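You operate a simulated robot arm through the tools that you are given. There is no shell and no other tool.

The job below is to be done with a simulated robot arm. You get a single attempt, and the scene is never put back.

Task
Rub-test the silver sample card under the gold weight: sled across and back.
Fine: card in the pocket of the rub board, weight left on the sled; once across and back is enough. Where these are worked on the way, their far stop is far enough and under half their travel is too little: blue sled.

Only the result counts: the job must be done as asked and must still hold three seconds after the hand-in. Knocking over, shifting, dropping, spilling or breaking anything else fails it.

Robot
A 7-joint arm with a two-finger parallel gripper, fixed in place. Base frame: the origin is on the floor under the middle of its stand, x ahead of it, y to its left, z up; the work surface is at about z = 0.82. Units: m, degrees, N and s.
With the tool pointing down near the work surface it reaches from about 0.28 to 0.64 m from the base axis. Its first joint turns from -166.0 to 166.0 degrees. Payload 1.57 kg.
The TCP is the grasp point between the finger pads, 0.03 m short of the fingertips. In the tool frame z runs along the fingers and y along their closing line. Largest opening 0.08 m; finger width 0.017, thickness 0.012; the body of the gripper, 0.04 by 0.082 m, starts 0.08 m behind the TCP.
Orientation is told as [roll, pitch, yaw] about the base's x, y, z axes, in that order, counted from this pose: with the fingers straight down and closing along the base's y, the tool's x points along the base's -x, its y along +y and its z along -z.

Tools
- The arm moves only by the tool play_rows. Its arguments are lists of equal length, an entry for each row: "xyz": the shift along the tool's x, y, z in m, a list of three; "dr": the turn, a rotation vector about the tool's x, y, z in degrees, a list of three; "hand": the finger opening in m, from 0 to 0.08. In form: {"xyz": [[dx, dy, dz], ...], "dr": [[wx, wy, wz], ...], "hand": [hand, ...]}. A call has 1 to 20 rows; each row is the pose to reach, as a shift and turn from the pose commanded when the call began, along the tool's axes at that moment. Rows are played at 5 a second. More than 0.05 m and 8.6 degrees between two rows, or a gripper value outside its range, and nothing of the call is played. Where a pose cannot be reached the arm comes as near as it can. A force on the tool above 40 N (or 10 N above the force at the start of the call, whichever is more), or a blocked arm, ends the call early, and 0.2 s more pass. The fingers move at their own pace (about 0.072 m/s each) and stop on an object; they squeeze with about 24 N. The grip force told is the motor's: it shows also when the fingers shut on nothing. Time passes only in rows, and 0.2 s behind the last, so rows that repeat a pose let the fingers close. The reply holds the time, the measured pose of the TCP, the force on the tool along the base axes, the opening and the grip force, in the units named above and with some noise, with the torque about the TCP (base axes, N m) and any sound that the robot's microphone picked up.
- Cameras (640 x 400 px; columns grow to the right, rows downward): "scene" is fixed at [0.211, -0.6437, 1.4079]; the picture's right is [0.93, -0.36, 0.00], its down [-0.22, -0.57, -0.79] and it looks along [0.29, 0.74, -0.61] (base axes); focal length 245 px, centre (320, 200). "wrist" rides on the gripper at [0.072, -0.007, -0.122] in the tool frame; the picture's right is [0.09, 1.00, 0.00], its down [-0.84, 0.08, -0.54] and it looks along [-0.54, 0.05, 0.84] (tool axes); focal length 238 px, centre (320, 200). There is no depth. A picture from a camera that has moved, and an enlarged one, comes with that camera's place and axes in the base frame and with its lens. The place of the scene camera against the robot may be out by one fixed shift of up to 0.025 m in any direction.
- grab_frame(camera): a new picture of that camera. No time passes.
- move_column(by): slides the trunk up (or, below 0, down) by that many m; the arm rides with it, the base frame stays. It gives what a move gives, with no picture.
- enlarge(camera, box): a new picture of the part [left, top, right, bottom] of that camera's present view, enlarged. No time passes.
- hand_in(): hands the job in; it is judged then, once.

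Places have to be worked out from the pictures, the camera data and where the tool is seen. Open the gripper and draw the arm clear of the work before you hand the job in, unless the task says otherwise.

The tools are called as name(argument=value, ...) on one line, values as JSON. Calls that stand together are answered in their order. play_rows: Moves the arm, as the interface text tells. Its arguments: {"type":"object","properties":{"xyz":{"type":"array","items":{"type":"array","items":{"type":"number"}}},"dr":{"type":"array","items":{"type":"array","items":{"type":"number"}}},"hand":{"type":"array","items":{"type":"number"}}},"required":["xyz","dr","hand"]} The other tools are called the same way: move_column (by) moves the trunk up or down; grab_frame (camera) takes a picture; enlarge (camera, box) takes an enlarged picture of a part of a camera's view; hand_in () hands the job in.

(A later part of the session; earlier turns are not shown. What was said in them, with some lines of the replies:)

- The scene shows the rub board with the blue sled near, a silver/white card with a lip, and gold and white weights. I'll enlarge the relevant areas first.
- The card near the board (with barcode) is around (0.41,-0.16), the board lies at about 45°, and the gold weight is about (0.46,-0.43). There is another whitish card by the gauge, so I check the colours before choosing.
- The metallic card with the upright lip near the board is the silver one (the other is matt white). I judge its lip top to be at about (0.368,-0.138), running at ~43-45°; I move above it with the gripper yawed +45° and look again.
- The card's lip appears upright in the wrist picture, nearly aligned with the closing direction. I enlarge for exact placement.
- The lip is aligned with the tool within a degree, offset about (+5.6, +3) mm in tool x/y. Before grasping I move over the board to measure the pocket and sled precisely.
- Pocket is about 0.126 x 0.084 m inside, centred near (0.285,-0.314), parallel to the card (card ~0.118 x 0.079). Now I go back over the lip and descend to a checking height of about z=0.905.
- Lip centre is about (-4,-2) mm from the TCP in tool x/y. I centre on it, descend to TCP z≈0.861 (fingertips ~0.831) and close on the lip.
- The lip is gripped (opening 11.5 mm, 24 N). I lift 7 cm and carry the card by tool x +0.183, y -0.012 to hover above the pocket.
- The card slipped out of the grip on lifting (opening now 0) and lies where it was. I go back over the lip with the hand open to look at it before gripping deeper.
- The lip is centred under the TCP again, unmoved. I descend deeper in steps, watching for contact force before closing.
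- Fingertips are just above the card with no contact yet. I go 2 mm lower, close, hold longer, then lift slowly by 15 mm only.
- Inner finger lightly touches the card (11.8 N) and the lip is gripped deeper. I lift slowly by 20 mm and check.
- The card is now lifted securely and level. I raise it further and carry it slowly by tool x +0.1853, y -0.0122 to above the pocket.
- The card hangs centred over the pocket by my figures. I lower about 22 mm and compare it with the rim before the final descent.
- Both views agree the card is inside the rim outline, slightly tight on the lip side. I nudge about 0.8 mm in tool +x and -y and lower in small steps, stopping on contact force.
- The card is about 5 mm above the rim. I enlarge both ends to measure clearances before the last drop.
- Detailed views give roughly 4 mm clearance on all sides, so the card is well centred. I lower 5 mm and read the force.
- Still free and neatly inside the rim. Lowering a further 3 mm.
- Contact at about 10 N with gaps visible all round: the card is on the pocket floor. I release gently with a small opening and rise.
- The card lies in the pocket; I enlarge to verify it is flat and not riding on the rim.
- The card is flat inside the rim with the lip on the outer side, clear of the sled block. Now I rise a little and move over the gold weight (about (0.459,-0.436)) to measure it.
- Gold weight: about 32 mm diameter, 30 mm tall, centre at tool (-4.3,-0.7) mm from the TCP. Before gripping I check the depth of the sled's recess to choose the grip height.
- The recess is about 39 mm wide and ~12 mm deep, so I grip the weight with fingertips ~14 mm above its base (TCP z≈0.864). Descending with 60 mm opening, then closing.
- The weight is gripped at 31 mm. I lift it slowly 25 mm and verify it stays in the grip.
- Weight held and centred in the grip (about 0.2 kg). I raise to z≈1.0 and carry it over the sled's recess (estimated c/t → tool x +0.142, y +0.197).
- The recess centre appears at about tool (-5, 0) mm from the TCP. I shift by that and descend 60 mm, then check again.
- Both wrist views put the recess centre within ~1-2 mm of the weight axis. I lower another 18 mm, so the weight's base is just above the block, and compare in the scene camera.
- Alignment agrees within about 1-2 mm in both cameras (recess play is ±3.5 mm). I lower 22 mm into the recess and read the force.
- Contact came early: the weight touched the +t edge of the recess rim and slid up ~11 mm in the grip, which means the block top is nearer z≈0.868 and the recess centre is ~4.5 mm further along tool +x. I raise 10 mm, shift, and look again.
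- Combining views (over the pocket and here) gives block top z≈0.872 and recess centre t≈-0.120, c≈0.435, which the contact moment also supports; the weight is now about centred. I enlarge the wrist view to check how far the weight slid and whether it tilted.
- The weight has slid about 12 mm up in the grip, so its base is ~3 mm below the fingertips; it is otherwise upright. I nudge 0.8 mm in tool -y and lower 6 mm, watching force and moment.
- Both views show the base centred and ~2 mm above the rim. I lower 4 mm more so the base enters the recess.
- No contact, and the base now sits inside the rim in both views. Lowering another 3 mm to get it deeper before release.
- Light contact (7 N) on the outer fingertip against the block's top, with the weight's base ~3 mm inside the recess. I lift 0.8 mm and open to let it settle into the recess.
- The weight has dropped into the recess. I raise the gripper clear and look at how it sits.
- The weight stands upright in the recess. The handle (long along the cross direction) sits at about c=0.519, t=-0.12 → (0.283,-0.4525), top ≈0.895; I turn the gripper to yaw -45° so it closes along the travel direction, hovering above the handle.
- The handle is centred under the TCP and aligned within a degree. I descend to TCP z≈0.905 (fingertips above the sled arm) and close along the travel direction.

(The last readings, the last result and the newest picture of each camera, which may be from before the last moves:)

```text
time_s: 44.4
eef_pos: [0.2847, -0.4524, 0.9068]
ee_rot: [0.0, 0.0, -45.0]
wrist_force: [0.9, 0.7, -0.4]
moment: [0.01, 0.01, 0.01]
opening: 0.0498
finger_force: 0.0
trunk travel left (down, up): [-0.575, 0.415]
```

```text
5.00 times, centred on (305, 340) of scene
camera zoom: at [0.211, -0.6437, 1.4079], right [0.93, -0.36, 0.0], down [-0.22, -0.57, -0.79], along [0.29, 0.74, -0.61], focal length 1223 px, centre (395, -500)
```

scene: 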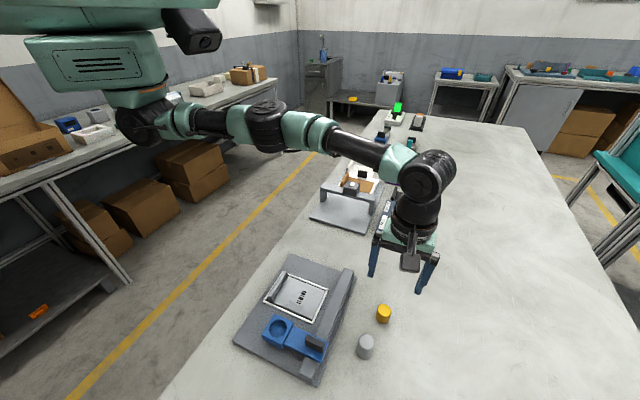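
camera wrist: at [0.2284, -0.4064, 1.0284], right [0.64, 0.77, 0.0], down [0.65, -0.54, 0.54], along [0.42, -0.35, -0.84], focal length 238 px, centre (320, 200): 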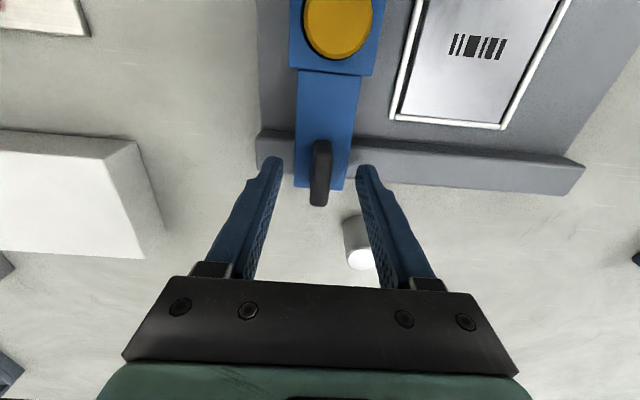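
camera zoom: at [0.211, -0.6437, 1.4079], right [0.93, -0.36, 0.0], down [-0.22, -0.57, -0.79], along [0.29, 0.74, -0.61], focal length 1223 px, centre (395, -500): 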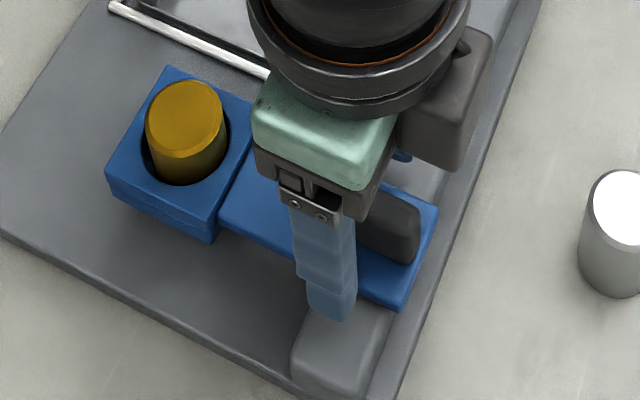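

enlarge(camera="wrist", box=[260, 110, 380, 220])

```text
3.64 times, centred on (320, 165) of wrist
camera zoom: at [0.2284, -0.4064, 1.0284], right [0.64, 0.77, 0.0], down [0.65, -0.54, 0.54], along [0.42, -0.35, -0.84], focal length 867 px, centre (320, 327)
```

zoom: 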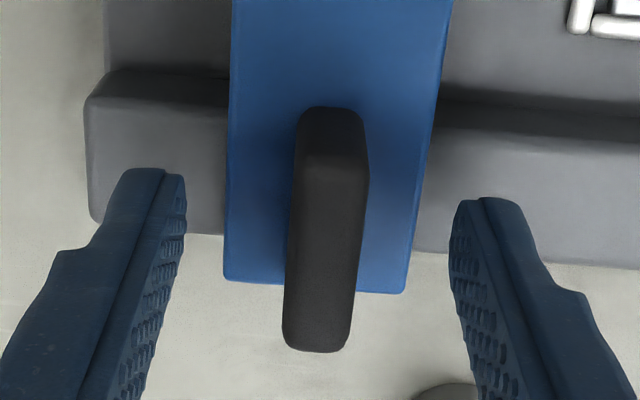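

The handle is centred between the fingers, arm top ≈0.867 and fingertips ≈0.876. I close on the handle.

play_rows(xyz=[[0, 0.0005, 0.001], [0, 0.0005, 0.001], [0, 0.0005, 0.001], [0, 0.0005, 0.001], [0, 0.0005, 0.001]], dr=[[0, 0, 0], [0, 0, 0], [0, 0, 0], [0, 0, 0], [0, 0, 0]], hand=[0.03, 0.015, 0.0, 0.0, 0.0])

enlarge(camera="wrist", box=[240, 60, 400, 220])

```text
time_s: 45.6
eef_pos: [0.2842, -0.4529, 0.9065]
ee_rot: [0.1, 0.0, -44.9]
wrist_force: [0.5, -0.1, 0.6]
moment: [-0.02, -0.11, 0.0]
opening: 0.0128
finger_force: 29.4
trunk travel left (down, up): [-0.575, 0.415]
```

```text
2.50 times, centred on (320, 140) of wrist
camera zoom: at [0.2285, -0.4059, 1.0272], right [0.64, 0.77, 0.0], down [0.65, -0.54, 0.54], along [0.42, -0.35, -0.84], focal length 596 px, centre (320, 350)
```

zoom: 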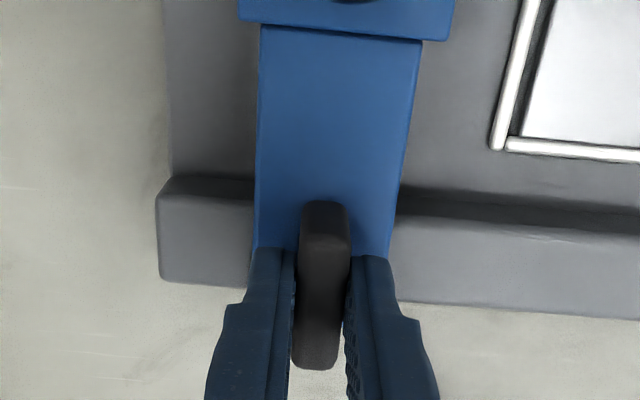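

Gripped firmly (12.8 mm thick handle). Tool +y is the across direction; I start sliding slowly, 4 cm first, watching the force.

play_rows(xyz=[[0, 0.005, 0], [0, 0.012, 0], [0, 0.02, 0], [0, 0.03, 0], [0, 0.04, 0], [0, 0.04, 0]], dr=[[0, 0, 0], [0, 0, 0], [0, 0, 0], [0, 0, 0], [0, 0, 0], [0, 0, 0]], hand=[0, 0, 0, 0, 0, 0])

enlarge(camera="scene", box=[220, 240, 380, 390])

grab_frame(camera="wrist")

```text
time_s: 47.0
eef_pos: [0.3125, -0.4238, 0.9056]
ee_rot: [0.0, -0.1, -45.0]
wrist_force: [3.2, -3.6, 9.3]
moment: [0.5, 0.43, 0.01]
opening: 0.013
finger_force: 29.9
trunk travel left (down, up): [-0.575, 0.415]
```

```text
2.67 times, centred on (300, 315) of scene
camera zoom: at [0.211, -0.6437, 1.4079], right [0.93, -0.36, 0.0], down [-0.22, -0.57, -0.79], along [0.29, 0.74, -0.61], focal length 652 px, centre (373, -107)
```

zoom: 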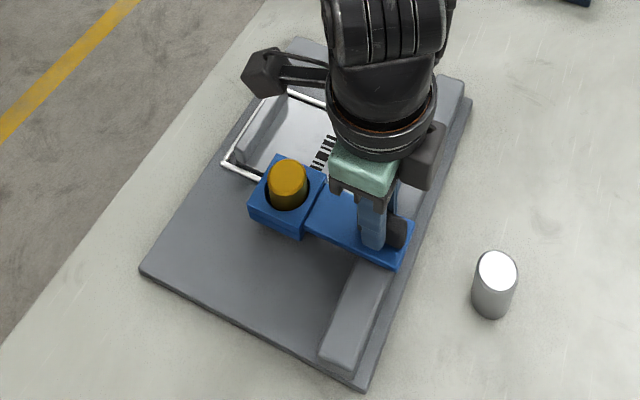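

```text
taken
camera wrist: at [0.2569, -0.377, 1.027], right [0.64, 0.77, 0.0], down [0.65, -0.54, 0.54], along [0.42, -0.35, -0.84], focal length 238 px, centre (320, 200)
```

wrist: 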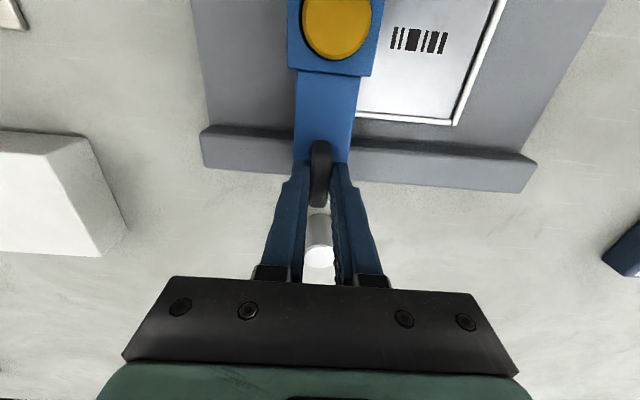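

The sled moves; there is some upward load (~9 N around the block), probably the rub foot now riding on the card. I enlarge to make sure that the card has not been pushed.

enlarge(camera="wrist", box=[270, 0, 560, 180])

enlarge(camera="scene", box=[265, 255, 345, 335])

```text
2.21 times, centred on (415, 90) of wrist
camera zoom: at [0.2569, -0.377, 1.027], right [0.64, 0.77, 0.0], down [0.65, -0.54, 0.54], along [0.42, -0.35, -0.84], focal length 526 px, centre (110, 443)
```

zoom: 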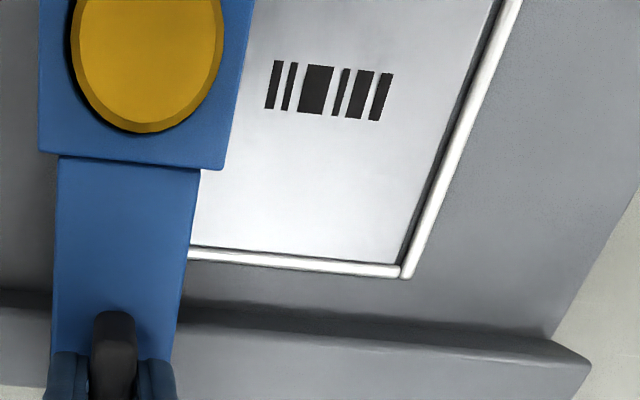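

```text
5.00 times, centred on (305, 295) of scene
camera zoom: at [0.211, -0.6437, 1.4079], right [0.93, -0.36, 0.0], down [-0.22, -0.57, -0.79], along [0.29, 0.74, -0.61], focal length 1223 px, centre (395, -275)
```

zoom: 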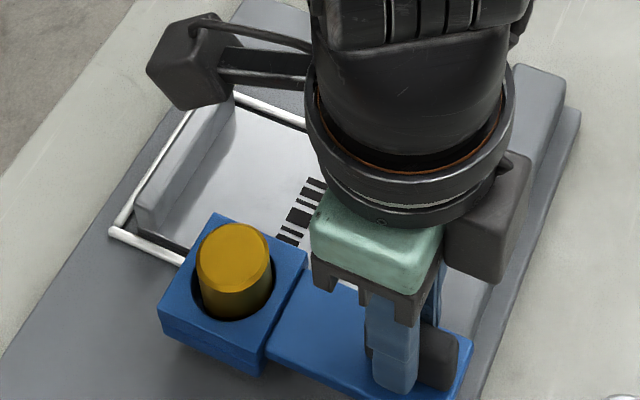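

The card sits still within the rim and the weight upright. To avoid forcing the sled vertically, I loosen the fingers to 20 mm so they only push the handle, and read the force.

play_rows(xyz=[[0, 0, 0], [0, 0, 0], [0, 0, 0]], dr=[[0, 0, 0], [0, 0, 0], [0, 0, 0]], hand=[0.02, 0.02, 0.02])

enlarge(camera="scene", box=[265, 255, 345, 335])

enlarge(camera="wrist", box=[260, 110, 380, 220])

```text
time_s: 47.8
eef_pos: [0.3125, -0.4232, 0.9044]
ee_rot: [0.0, -0.1, -45.0]
wrist_force: [0.1, 0.2, -0.1]
moment: [-0.03, -0.01, 0.01]
opening: 0.0201
finger_force: 0.1
trunk travel left (down, up): [-0.575, 0.415]
```

```text
5.00 times, centred on (305, 295) of scene
camera zoom: at [0.211, -0.6437, 1.4079], right [0.93, -0.36, 0.0], down [-0.22, -0.57, -0.79], along [0.29, 0.74, -0.61], focal length 1223 px, centre (395, -275)
```

zoom: 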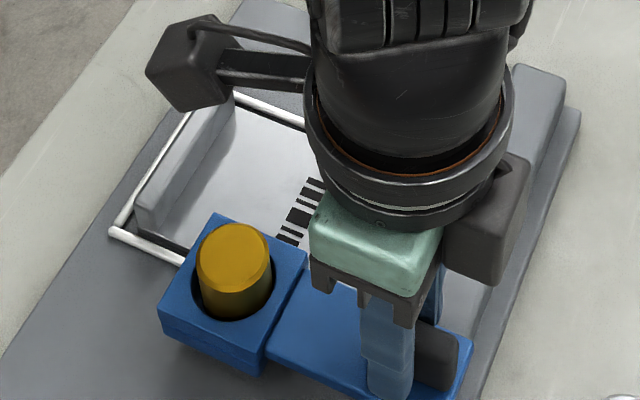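

```text
3.64 times, centred on (320, 165) of wrist
camera zoom: at [0.2565, -0.3771, 1.0263], right [0.64, 0.77, 0.0], down [0.65, -0.54, 0.54], along [0.42, -0.35, -0.84], focal length 867 px, centre (320, 327)
```

zoom: 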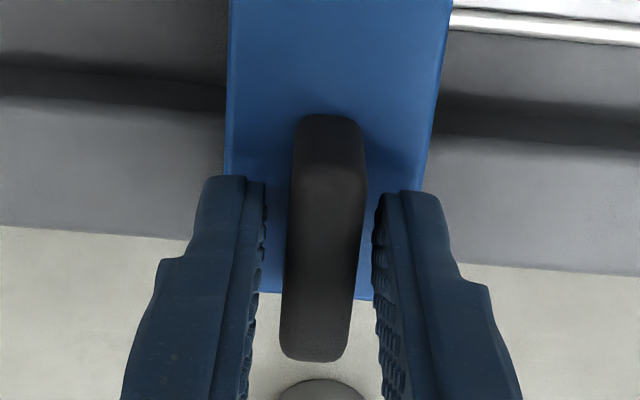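

Unloaded now, with the handle loosely between the fingers. I push on along +y another 5 cm.

play_rows(xyz=[[0, 0.008, 0], [0, 0.016, 0], [0, 0.024, 0], [0, 0.032, 0], [0, 0.04, 0], [0, 0.048, 0], [0, 0.048, 0]], dr=[[0, 0, 0], [0, 0, 0], [0, 0, 0], [0, 0, 0], [0, 0, 0], [0, 0, 0], [0, 0, 0]], hand=[0.02, 0.02, 0.02, 0.02, 0.02, 0.02, 0.02])

enlarge(camera="scene", box=[220, 240, 380, 390])

grab_frame(camera="wrist")

```text
time_s: 49.4
eef_pos: [0.3465, -0.3898, 0.9042]
ee_rot: [0.0, -0.1, -45.0]
wrist_force: [-0.5, -0.9, 0.5]
moment: [0.01, -0.07, -0.04]
opening: 0.0201
finger_force: 0.1
trunk travel left (down, up): [-0.575, 0.415]
```

```text
2.67 times, centred on (300, 315) of scene
camera zoom: at [0.211, -0.6437, 1.4079], right [0.93, -0.36, 0.0], down [-0.22, -0.57, -0.79], along [0.29, 0.74, -0.61], focal length 652 px, centre (373, -107)
```

zoom: 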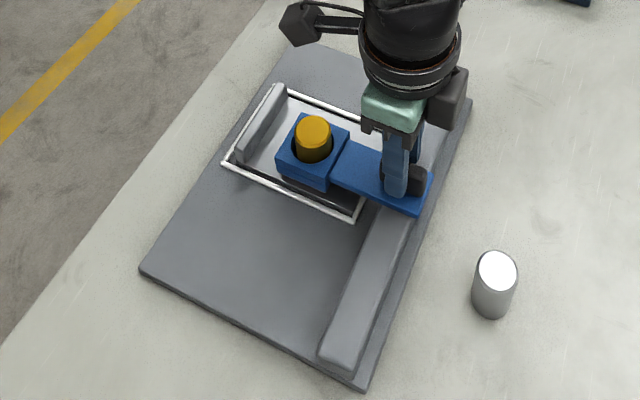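

```text
taken
camera wrist: at [0.2914, -0.343, 1.0261], right [0.64, 0.77, 0.0], down [0.65, -0.54, 0.54], along [0.42, -0.35, -0.84], focal length 238 px, centre (320, 200)
```

wrist: 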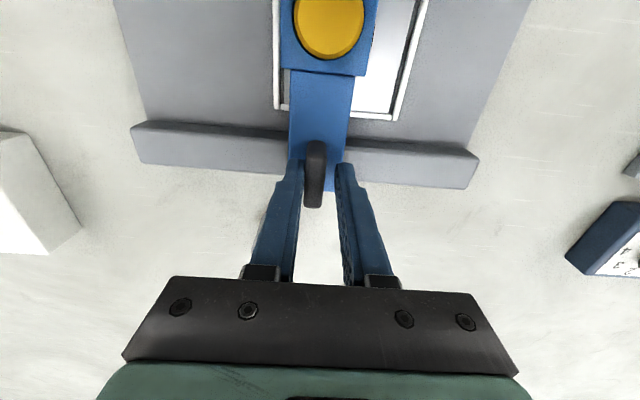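

Sliding smoothly with almost no force. I continue 7 cm further.

play_rows(xyz=[[0, 0.008, 0], [0, 0.016, 0], [0, 0.024, 0], [0, 0.032, 0], [0, 0.04, 0], [0, 0.048, 0], [0, 0.056, 0], [0, 0.063, 0], [0, 0.07, 0], [0, 0.07, 0]], dr=[[0, 0, 0], [0, 0, 0], [0, 0, 0], [0, 0, 0], [0, 0, 0], [0, 0, 0], [0, 0, 0], [0, 0, 0], [0, 0, 0], [0, 0, 0]], hand=[0.02, 0.02, 0.02, 0.02, 0.02, 0.02, 0.02, 0.02, 0.02, 0.02])

enlarge(camera="scene", box=[220, 240, 380, 390])

grab_frame(camera="wrist")

```text
time_s: 51.6
eef_pos: [0.3962, -0.339, 0.904]
ee_rot: [0.1, 0.0, -45.0]
wrist_force: [-1.9, -0.1, -1.6]
moment: [-0.02, -0.02, -0.03]
opening: 0.0202
finger_force: 0.1
trunk travel left (down, up): [-0.575, 0.415]
```

```text
2.67 times, centred on (300, 315) of scene
camera zoom: at [0.211, -0.6437, 1.4079], right [0.93, -0.36, 0.0], down [-0.22, -0.57, -0.79], along [0.29, 0.74, -0.61], focal length 652 px, centre (373, -107)
```

zoom: 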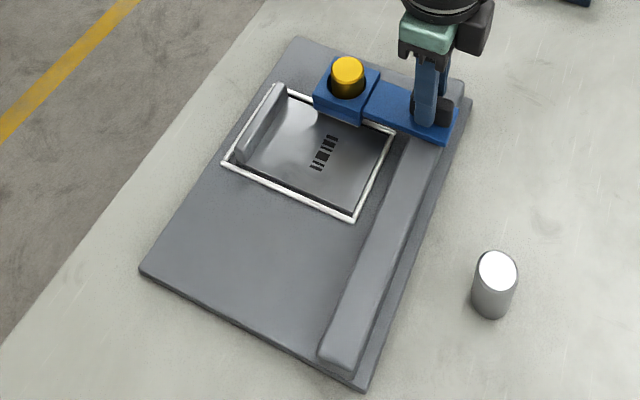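

```text
taken
camera wrist: at [0.3405, -0.293, 1.0266], right [0.64, 0.77, 0.0], down [0.65, -0.54, 0.54], along [0.42, -0.35, -0.84], focal length 238 px, centre (320, 200)
```

wrist: 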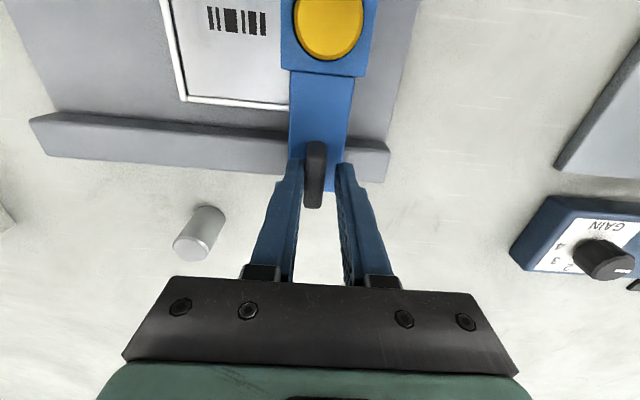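

The sled has crossed the card, which stays in the pocket; still no stop. I creep on in 3 mm rows until the far stop shows.

play_rows(xyz=[[0, 0.004, 0], [0, 0.008, 0], [0, 0.011, 0], [0, 0.014, 0], [0, 0.014, 0]], dr=[[0, 0, 0], [0, 0, 0], [0, 0, 0], [0, 0, 0], [0, 0, 0]], hand=[0.02, 0.02, 0.02, 0.02, 0.02])

grab_frame(camera="wrist")

```text
time_s: 52.8
eef_pos: [0.4064, -0.331, 0.9048]
ee_rot: [0.0, 0.0, -45.0]
wrist_force: [-0.6, -0.2, -0.2]
moment: [-0.01, 0.05, 0.02]
opening: 0.0207
finger_force: 1.1
trunk travel left (down, up): [-0.575, 0.415]
```

```text
taken
camera wrist: at [0.3505, -0.2832, 1.027], right [0.64, 0.77, 0.0], down [0.65, -0.54, 0.54], along [0.42, -0.35, -0.84], focal length 238 px, centre (320, 200)
```

wrist: 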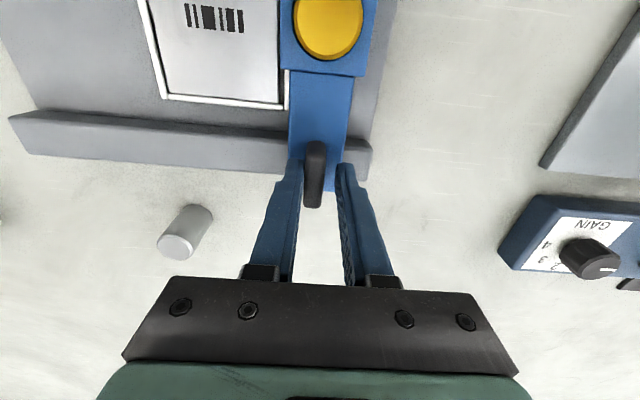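

play_rows(xyz=[[0, 0.003, 0], [0, 0.006, 0], [0, 0.009, 0], [0, 0.012, 0], [0, 0.012, 0]], dr=[[0, 0, 0], [0, 0, 0], [0, 0, 0], [0, 0, 0], [0, 0, 0]], hand=[0.02, 0.02, 0.02, 0.02, 0.02])

grab_frame(camera="wrist")

enlarge(camera="scene", box=[220, 240, 380, 390])

```text
time_s: 54.0
eef_pos: [0.4145, -0.3229, 0.905]
ee_rot: [0.0, 0.0, -44.9]
wrist_force: [-1.3, -2.8, -1.2]
moment: [-0.04, -0.03, 0.04]
opening: 0.0233
finger_force: 2.2
trunk travel left (down, up): [-0.575, 0.415]
```

```text
taken
camera wrist: at [0.3587, -0.2754, 1.027], right [0.64, 0.77, 0.0], down [0.65, -0.54, 0.54], along [0.42, -0.35, -0.84], focal length 238 px, centre (320, 200)
```

wrist: 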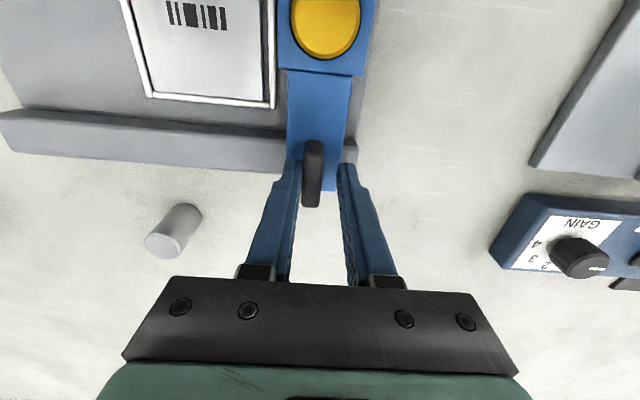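

```text
2.67 times, centred on (300, 315) of scene
camera zoom: at [0.211, -0.6437, 1.4079], right [0.93, -0.36, 0.0], down [-0.22, -0.57, -0.79], along [0.29, 0.74, -0.61], focal length 652 px, centre (373, -107)
```

zoom: 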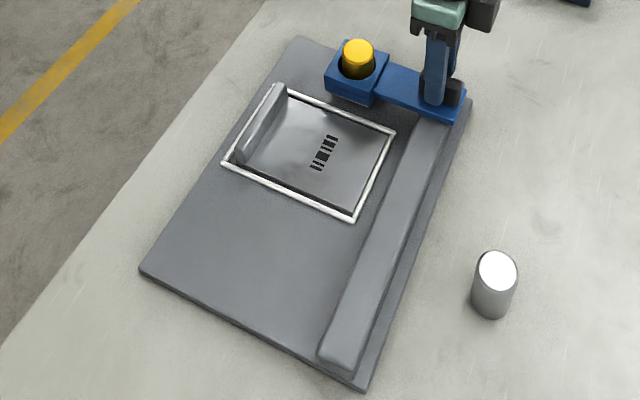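

The opening has been pushed to 23 mm with ~3 N, so the sled is meeting the far stop (travel ≈0.178 m so far). I creep another 6 mm to confirm.

play_rows(xyz=[[0, 0.002, 0], [0, 0.004, 0], [0, 0.006, 0], [0, 0.006, 0]], dr=[[0, 0, 0], [0, 0, 0], [0, 0, 0], [0, 0, 0]], hand=[0.02, 0.02, 0.02, 0.02])

enlarge(camera="wrist", box=[200, 40, 420, 220])

enlarge(camera="scene", box=[280, 240, 360, 300])

```text
time_s: 55.0
eef_pos: [0.4172, -0.3193, 0.9055]
ee_rot: [-0.1, 0.1, -45.1]
wrist_force: [-11.0, -8.7, -0.6]
moment: [0.08, 0.24, 0.11]
opening: 0.0316
finger_force: 6.7
trunk travel left (down, up): [-0.575, 0.415]
```

```text
2.22 times, centred on (310, 130) of wrist
camera zoom: at [0.3621, -0.2721, 1.0273], right [0.64, 0.77, 0.0], down [0.65, -0.54, 0.54], along [0.41, -0.35, -0.84], focal length 530 px, centre (342, 356)
```

zoom: 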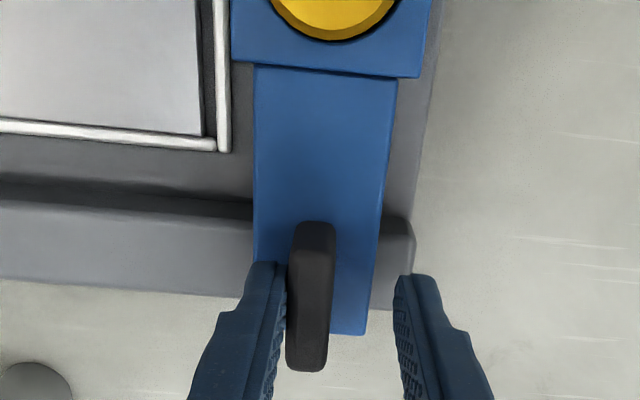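

```text
6.67 times, centred on (320, 270) of scene
camera zoom: at [0.211, -0.6437, 1.4079], right [0.93, -0.36, 0.0], down [-0.22, -0.57, -0.79], along [0.29, 0.74, -0.61], focal length 1631 px, centre (320, -267)
```

zoom: 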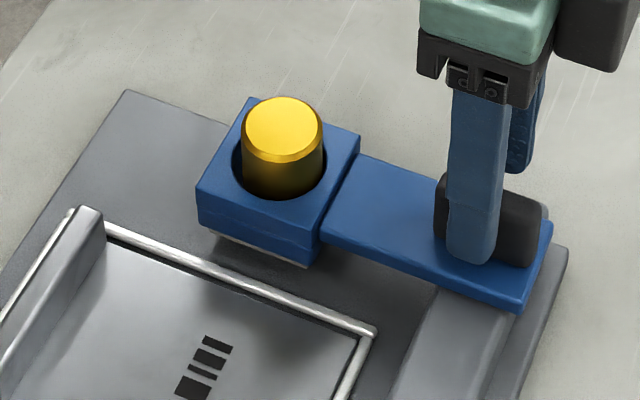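

Force jumped to 14 N along the travel with the handle unmoved: the far stop is reached (~0.179 m travel). Now I drag the sled back the other way, first 10 cm.

play_rows(xyz=[[0, -0.006, 0], [0, -0.012, 0], [0, -0.02, 0], [0, -0.028, 0], [0, -0.036, 0], [0, -0.044, 0], [0, -0.052, 0], [0, -0.06, 0], [0, -0.068, 0], [0, -0.076, 0], [0, -0.084, 0], [0, -0.092, 0], [0, -0.1, 0], [0, -0.1, 0]], dr=[[0, 0, 0], [0, 0, 0], [0, 0, 0], [0, 0, 0], [0, 0, 0], [0, 0, 0], [0, 0, 0], [0, 0, 0], [0, 0, 0], [0, 0, 0], [0, 0, 0], [0, 0, 0], [0, 0, 0], [0, 0, 0]], hand=[0.02, 0.02, 0.02, 0.02, 0.02, 0.02, 0.02, 0.02, 0.02, 0.02, 0.02, 0.02, 0.02, 0.02])

grab_frame(camera="wrist")

enlarge(camera="scene", box=[220, 240, 380, 390])

```text
time_s: 58.0
eef_pos: [0.347, -0.3885, 0.9039]
ee_rot: [0.0, 0.0, -45.0]
wrist_force: [-0.8, -0.1, -1.1]
moment: [-0.02, 0.03, 0.01]
opening: 0.0198
finger_force: 0.0
trunk travel left (down, up): [-0.575, 0.415]
```

```text
taken
camera wrist: at [0.2918, -0.3413, 1.0263], right [0.64, 0.77, 0.0], down [0.65, -0.54, 0.54], along [0.42, -0.35, -0.84], focal length 238 px, centre (320, 200)
```

wrist: 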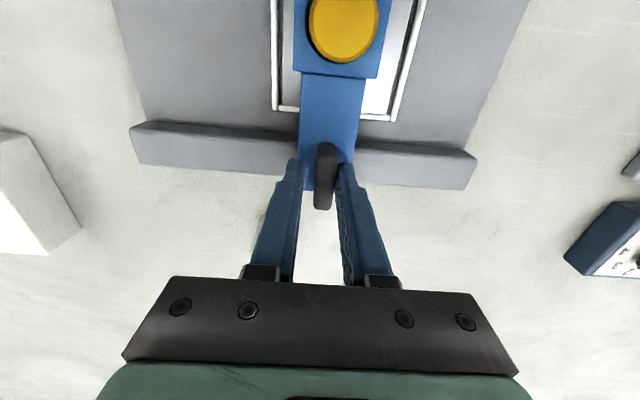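

```text
2.67 times, centred on (300, 315) of scene
camera zoom: at [0.211, -0.6437, 1.4079], right [0.93, -0.36, 0.0], down [-0.22, -0.57, -0.79], along [0.29, 0.74, -0.61], focal length 652 px, centre (373, -107)
```

zoom: 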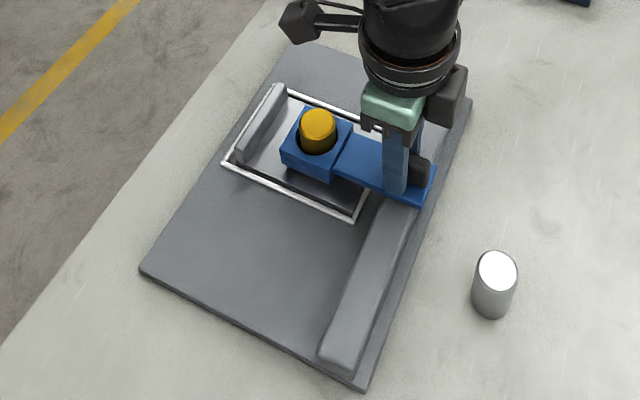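

Returning smoothly. I continue another 8.6 cm toward the starting end.

play_rows(xyz=[[0, -0.008, 0], [0, -0.016, 0], [0, -0.024, 0], [0, -0.032, 0], [0, -0.04, 0], [0, -0.048, 0], [0, -0.056, 0], [0, -0.064, 0], [0, -0.072, 0], [0, -0.08, 0], [0, -0.086, 0], [0, -0.086, 0]], dr=[[0, 0, 0], [0, 0, 0], [0, 0, 0], [0, 0, 0], [0, 0, 0], [0, 0, 0], [0, 0, 0], [0, 0, 0], [0, 0, 0], [0, 0, 0], [0, 0, 0], [0, 0, 0]], hand=[0.02, 0.02, 0.02, 0.02, 0.02, 0.02, 0.02, 0.02, 0.02, 0.02, 0.02, 0.02])

grab_frame(camera="wrist")

enlarge(camera="scene", box=[220, 240, 380, 390])

```text
time_s: 60.6
eef_pos: [0.288, -0.4488, 0.9054]
ee_rot: [0.0, 0.0, -45.0]
wrist_force: [-0.1, 0.4, -0.3]
moment: [-0.03, 0.03, 0.03]
opening: 0.0198
finger_force: 0.1
trunk travel left (down, up): [-0.575, 0.415]
```

```text
taken
camera wrist: at [0.2315, -0.4019, 1.0271], right [0.64, 0.77, 0.0], down [0.65, -0.54, 0.54], along [0.42, -0.35, -0.84], focal length 238 px, centre (320, 200)
```

wrist: 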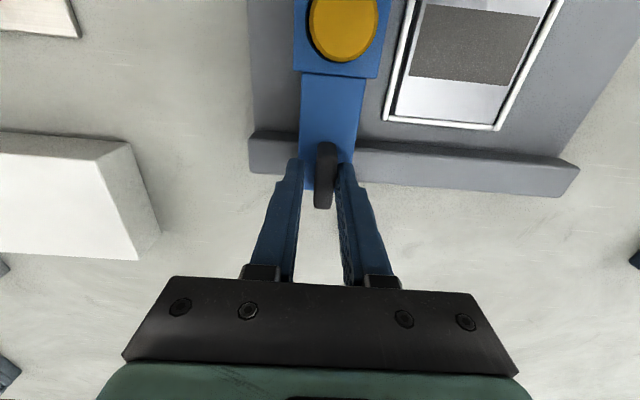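

```text
2.67 times, centred on (300, 315) of scene
camera zoom: at [0.211, -0.6437, 1.4079], right [0.93, -0.36, 0.0], down [-0.22, -0.57, -0.79], along [0.29, 0.74, -0.61], focal length 652 px, centre (373, -107)
```

zoom: 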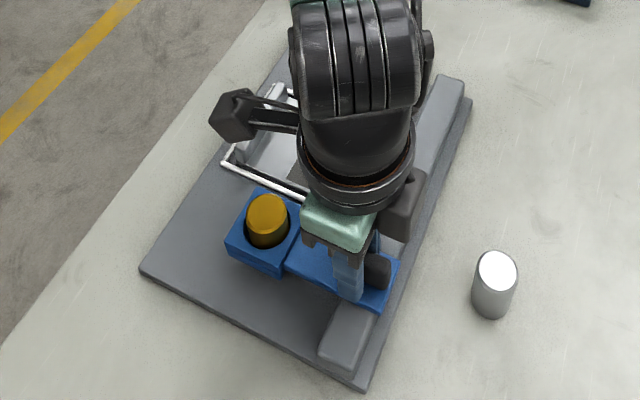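

A dark rubbed band has appeared on the card, so the stroke has registered. I creep the last ~10 mm back to the start position or stop.

play_rows(xyz=[[0, -0.003, 0], [0, -0.006, 0], [0, -0.009, 0], [0, -0.011, 0], [0, -0.011, 0]], dr=[[0, 0, 0], [0, 0, 0], [0, 0, 0], [0, 0, 0], [0, 0, 0]], hand=[0.02, 0.02, 0.02, 0.02, 0.02])

enlarge(camera="wrist", box=[230, 60, 410, 220])

```text
time_s: 61.8
eef_pos: [0.2815, -0.4557, 0.9052]
ee_rot: [0.1, -0.1, -45.1]
wrist_force: [2.4, 2.3, -0.4]
moment: [0.0, -0.05, -0.02]
opening: 0.0225
finger_force: 1.3
trunk travel left (down, up): [-0.575, 0.415]
```

```text
2.50 times, centred on (320, 140) of wrist
camera zoom: at [0.2244, -0.41, 1.027], right [0.64, 0.77, 0.0], down [0.65, -0.54, 0.54], along [0.42, -0.35, -0.84], focal length 596 px, centre (320, 350)
```

zoom: 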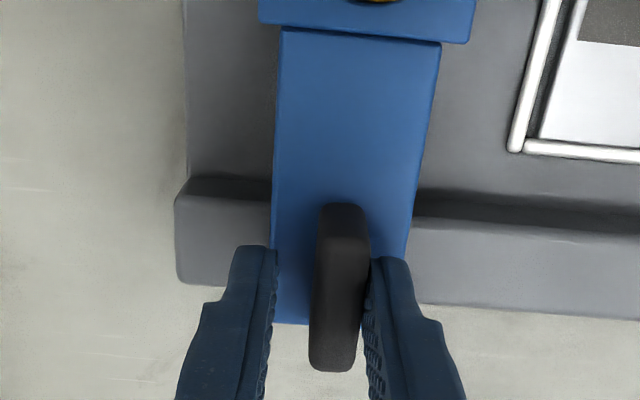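

The sled is back at its start end (opening pushed to 22.5 mm, ~3 N). I press 3 mm more to confirm the stop.

play_rows(xyz=[[0, -0.0015, 0], [0, -0.003, 0], [0, -0.003, 0]], dr=[[0, 0, 0], [0, 0, 0], [0, 0, 0]], hand=[0.02, 0.02, 0.02])

```text
time_s: 62.6
eef_pos: [0.28, -0.4589, 0.9045]
ee_rot: [0.0, 0.0, -45.0]
wrist_force: [6.4, 6.9, 2.1]
moment: [0.12, 0.01, -0.07]
opening: 0.0271
finger_force: 4.5
trunk travel left (down, up): [-0.575, 0.415]
```

The force rose to ~9 N with the handle unmoved, so the sled is at its near stop. I back off, centre around the handle, open and rise straight up.

play_rows(xyz=[[0, 0.004, 0], [0, 0.0065, 0], [0, 0.0065, 0], [0, 0.0065, 0], [0, 0.0065, -0.015], [0, 0.0065, -0.035], [0, 0.0065, -0.065], [0, 0.0065, -0.1], [0, 0.0065, -0.14], [0, 0.0065, -0.14]], dr=[[0, 0, 0], [0, 0, 0], [0, 0, 0], [0, 0, 0], [0, 0, 0], [0, 0, 0], [0, 0, 0], [0, 0, 0], [0, 0, 0], [0, 0, 0]], hand=[0.028, 0.035, 0.04, 0.045, 0.045, 0.045, 0.05, 0.06, 0.08, 0.08])

grab_frame(camera="wrist")

enlarge(camera="scene", box=[220, 240, 380, 390])

```text
time_s: 64.8
eef_pos: [0.2829, -0.4541, 1.046]
ee_rot: [0.0, 0.1, -45.0]
wrist_force: [0.3, 0.4, 0.5]
moment: [-0.01, 0.03, 0.0]
opening: 0.0799
finger_force: 0.1
trunk travel left (down, up): [-0.575, 0.415]
```

```text
taken
camera wrist: at [0.2268, -0.4078, 1.1685], right [0.64, 0.77, 0.0], down [0.65, -0.54, 0.54], along [0.42, -0.35, -0.84], focal length 238 px, centre (320, 200)
```

wrist: 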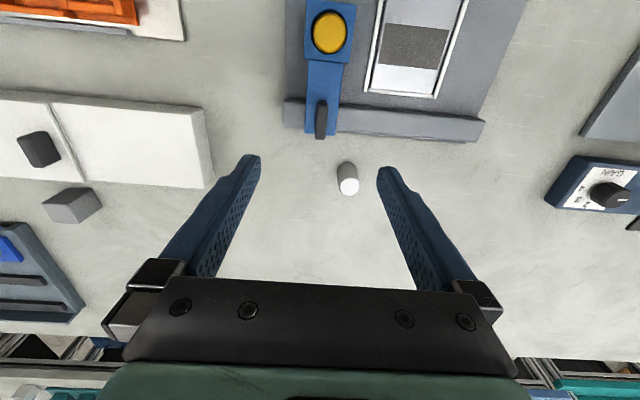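

```text
2.67 times, centred on (300, 315) of scene
camera zoom: at [0.211, -0.6437, 1.4079], right [0.93, -0.36, 0.0], down [-0.22, -0.57, -0.79], along [0.29, 0.74, -0.61], focal length 652 px, centre (373, -107)
```

zoom: 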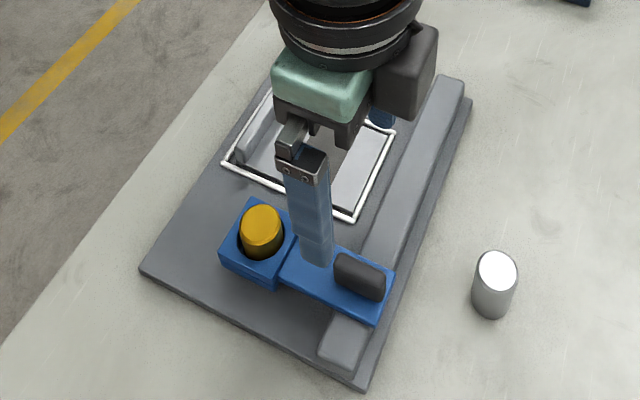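

The job looks done: card in pocket with a rubbed band, weight on the sled, sled at its start end. I draw the arm up and away, then check the final scene.

play_rows(xyz=[[0, 0, -0.04], [0, 0, -0.08], [0, 0, -0.12], [0.006, 0.035, -0.13], [0.012, 0.075, -0.13], [0.018, 0.115, -0.13], [0.025, 0.155, -0.13], [0.032, 0.195, -0.13], [0.038, 0.23, -0.13], [0.04, 0.248, -0.13], [0.04, 0.248, -0.13]], dr=[[0, 0, 0], [0, 0, 0], [0, 0, 0], [0, 0, 0], [0, 0, 0], [0, 0, 0], [0, 0, 0], [0, 0, 0], [0, 0, 0], [0, 0, 0], [0, 0, 0]], hand=[0.08, 0.08, 0.08, 0.08, 0.08, 0.08, 0.08, 0.08, 0.08, 0.08, 0.08])

grab_frame(camera="scene")

enlarge(camera="scene", box=[220, 240, 380, 390])

```text
time_s: 67.2
eef_pos: [0.4297, -0.2506, 1.1749]
ee_rot: [-0.1, 0.1, -45.0]
wrist_force: [-0.5, 0.9, 0.2]
moment: [-0.01, -0.03, 0.05]
opening: 0.08
finger_force: 0.0
trunk travel left (down, up): [-0.575, 0.415]
```

```text
taken
```

scene: 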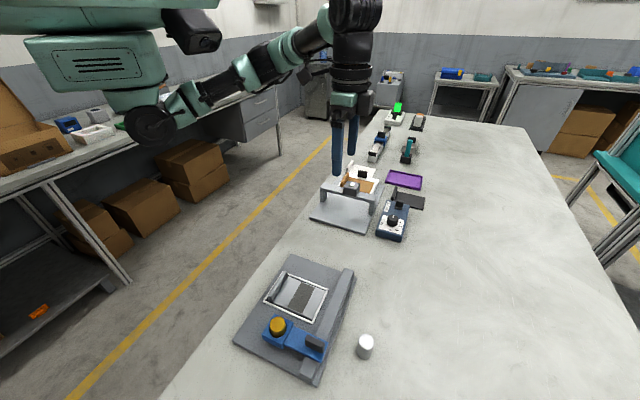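

```text
2.67 times, centred on (300, 315) of scene
camera zoom: at [0.211, -0.6437, 1.4079], right [0.93, -0.36, 0.0], down [-0.22, -0.57, -0.79], along [0.29, 0.74, -0.61], focal length 652 px, centre (373, -107)
```

zoom: 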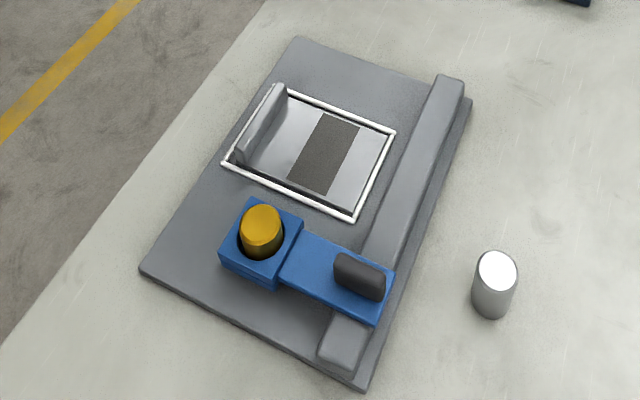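

The final picture shows the silver card in the pocket with a rubbed band across it, the gold weight in the sled, and the sled back at its start. Everything else is where it was and the arm is clear with the gripper open, so I hand in.

hand_in()

```text
The job is handed in.
```

The rub test is done and handed in; I haven't seen the verdict. The silver card is in the pocket of the rub board with a dark rubbed band across it. The gold weight is on the blue sled, which went to its far stop (about 0.18 m) and back to its start.

- **Card:** it slipped out of the grip on the first lift and stayed where it was. The second, deeper grip held.
- **Weight:** it caught the edge of the sled's recess on the first try and slid up in the fingers. I re-centred it and let it drop a few millimetres into the recess, where it stands upright.
- **Sled:** gripping the handle loaded the sled vertically early in the outward pass. I loosened the fingers and pushed the rest of the way and back.

Nothing else in the scene looks disturbed. The gripper is open and the arm is clear of the work.
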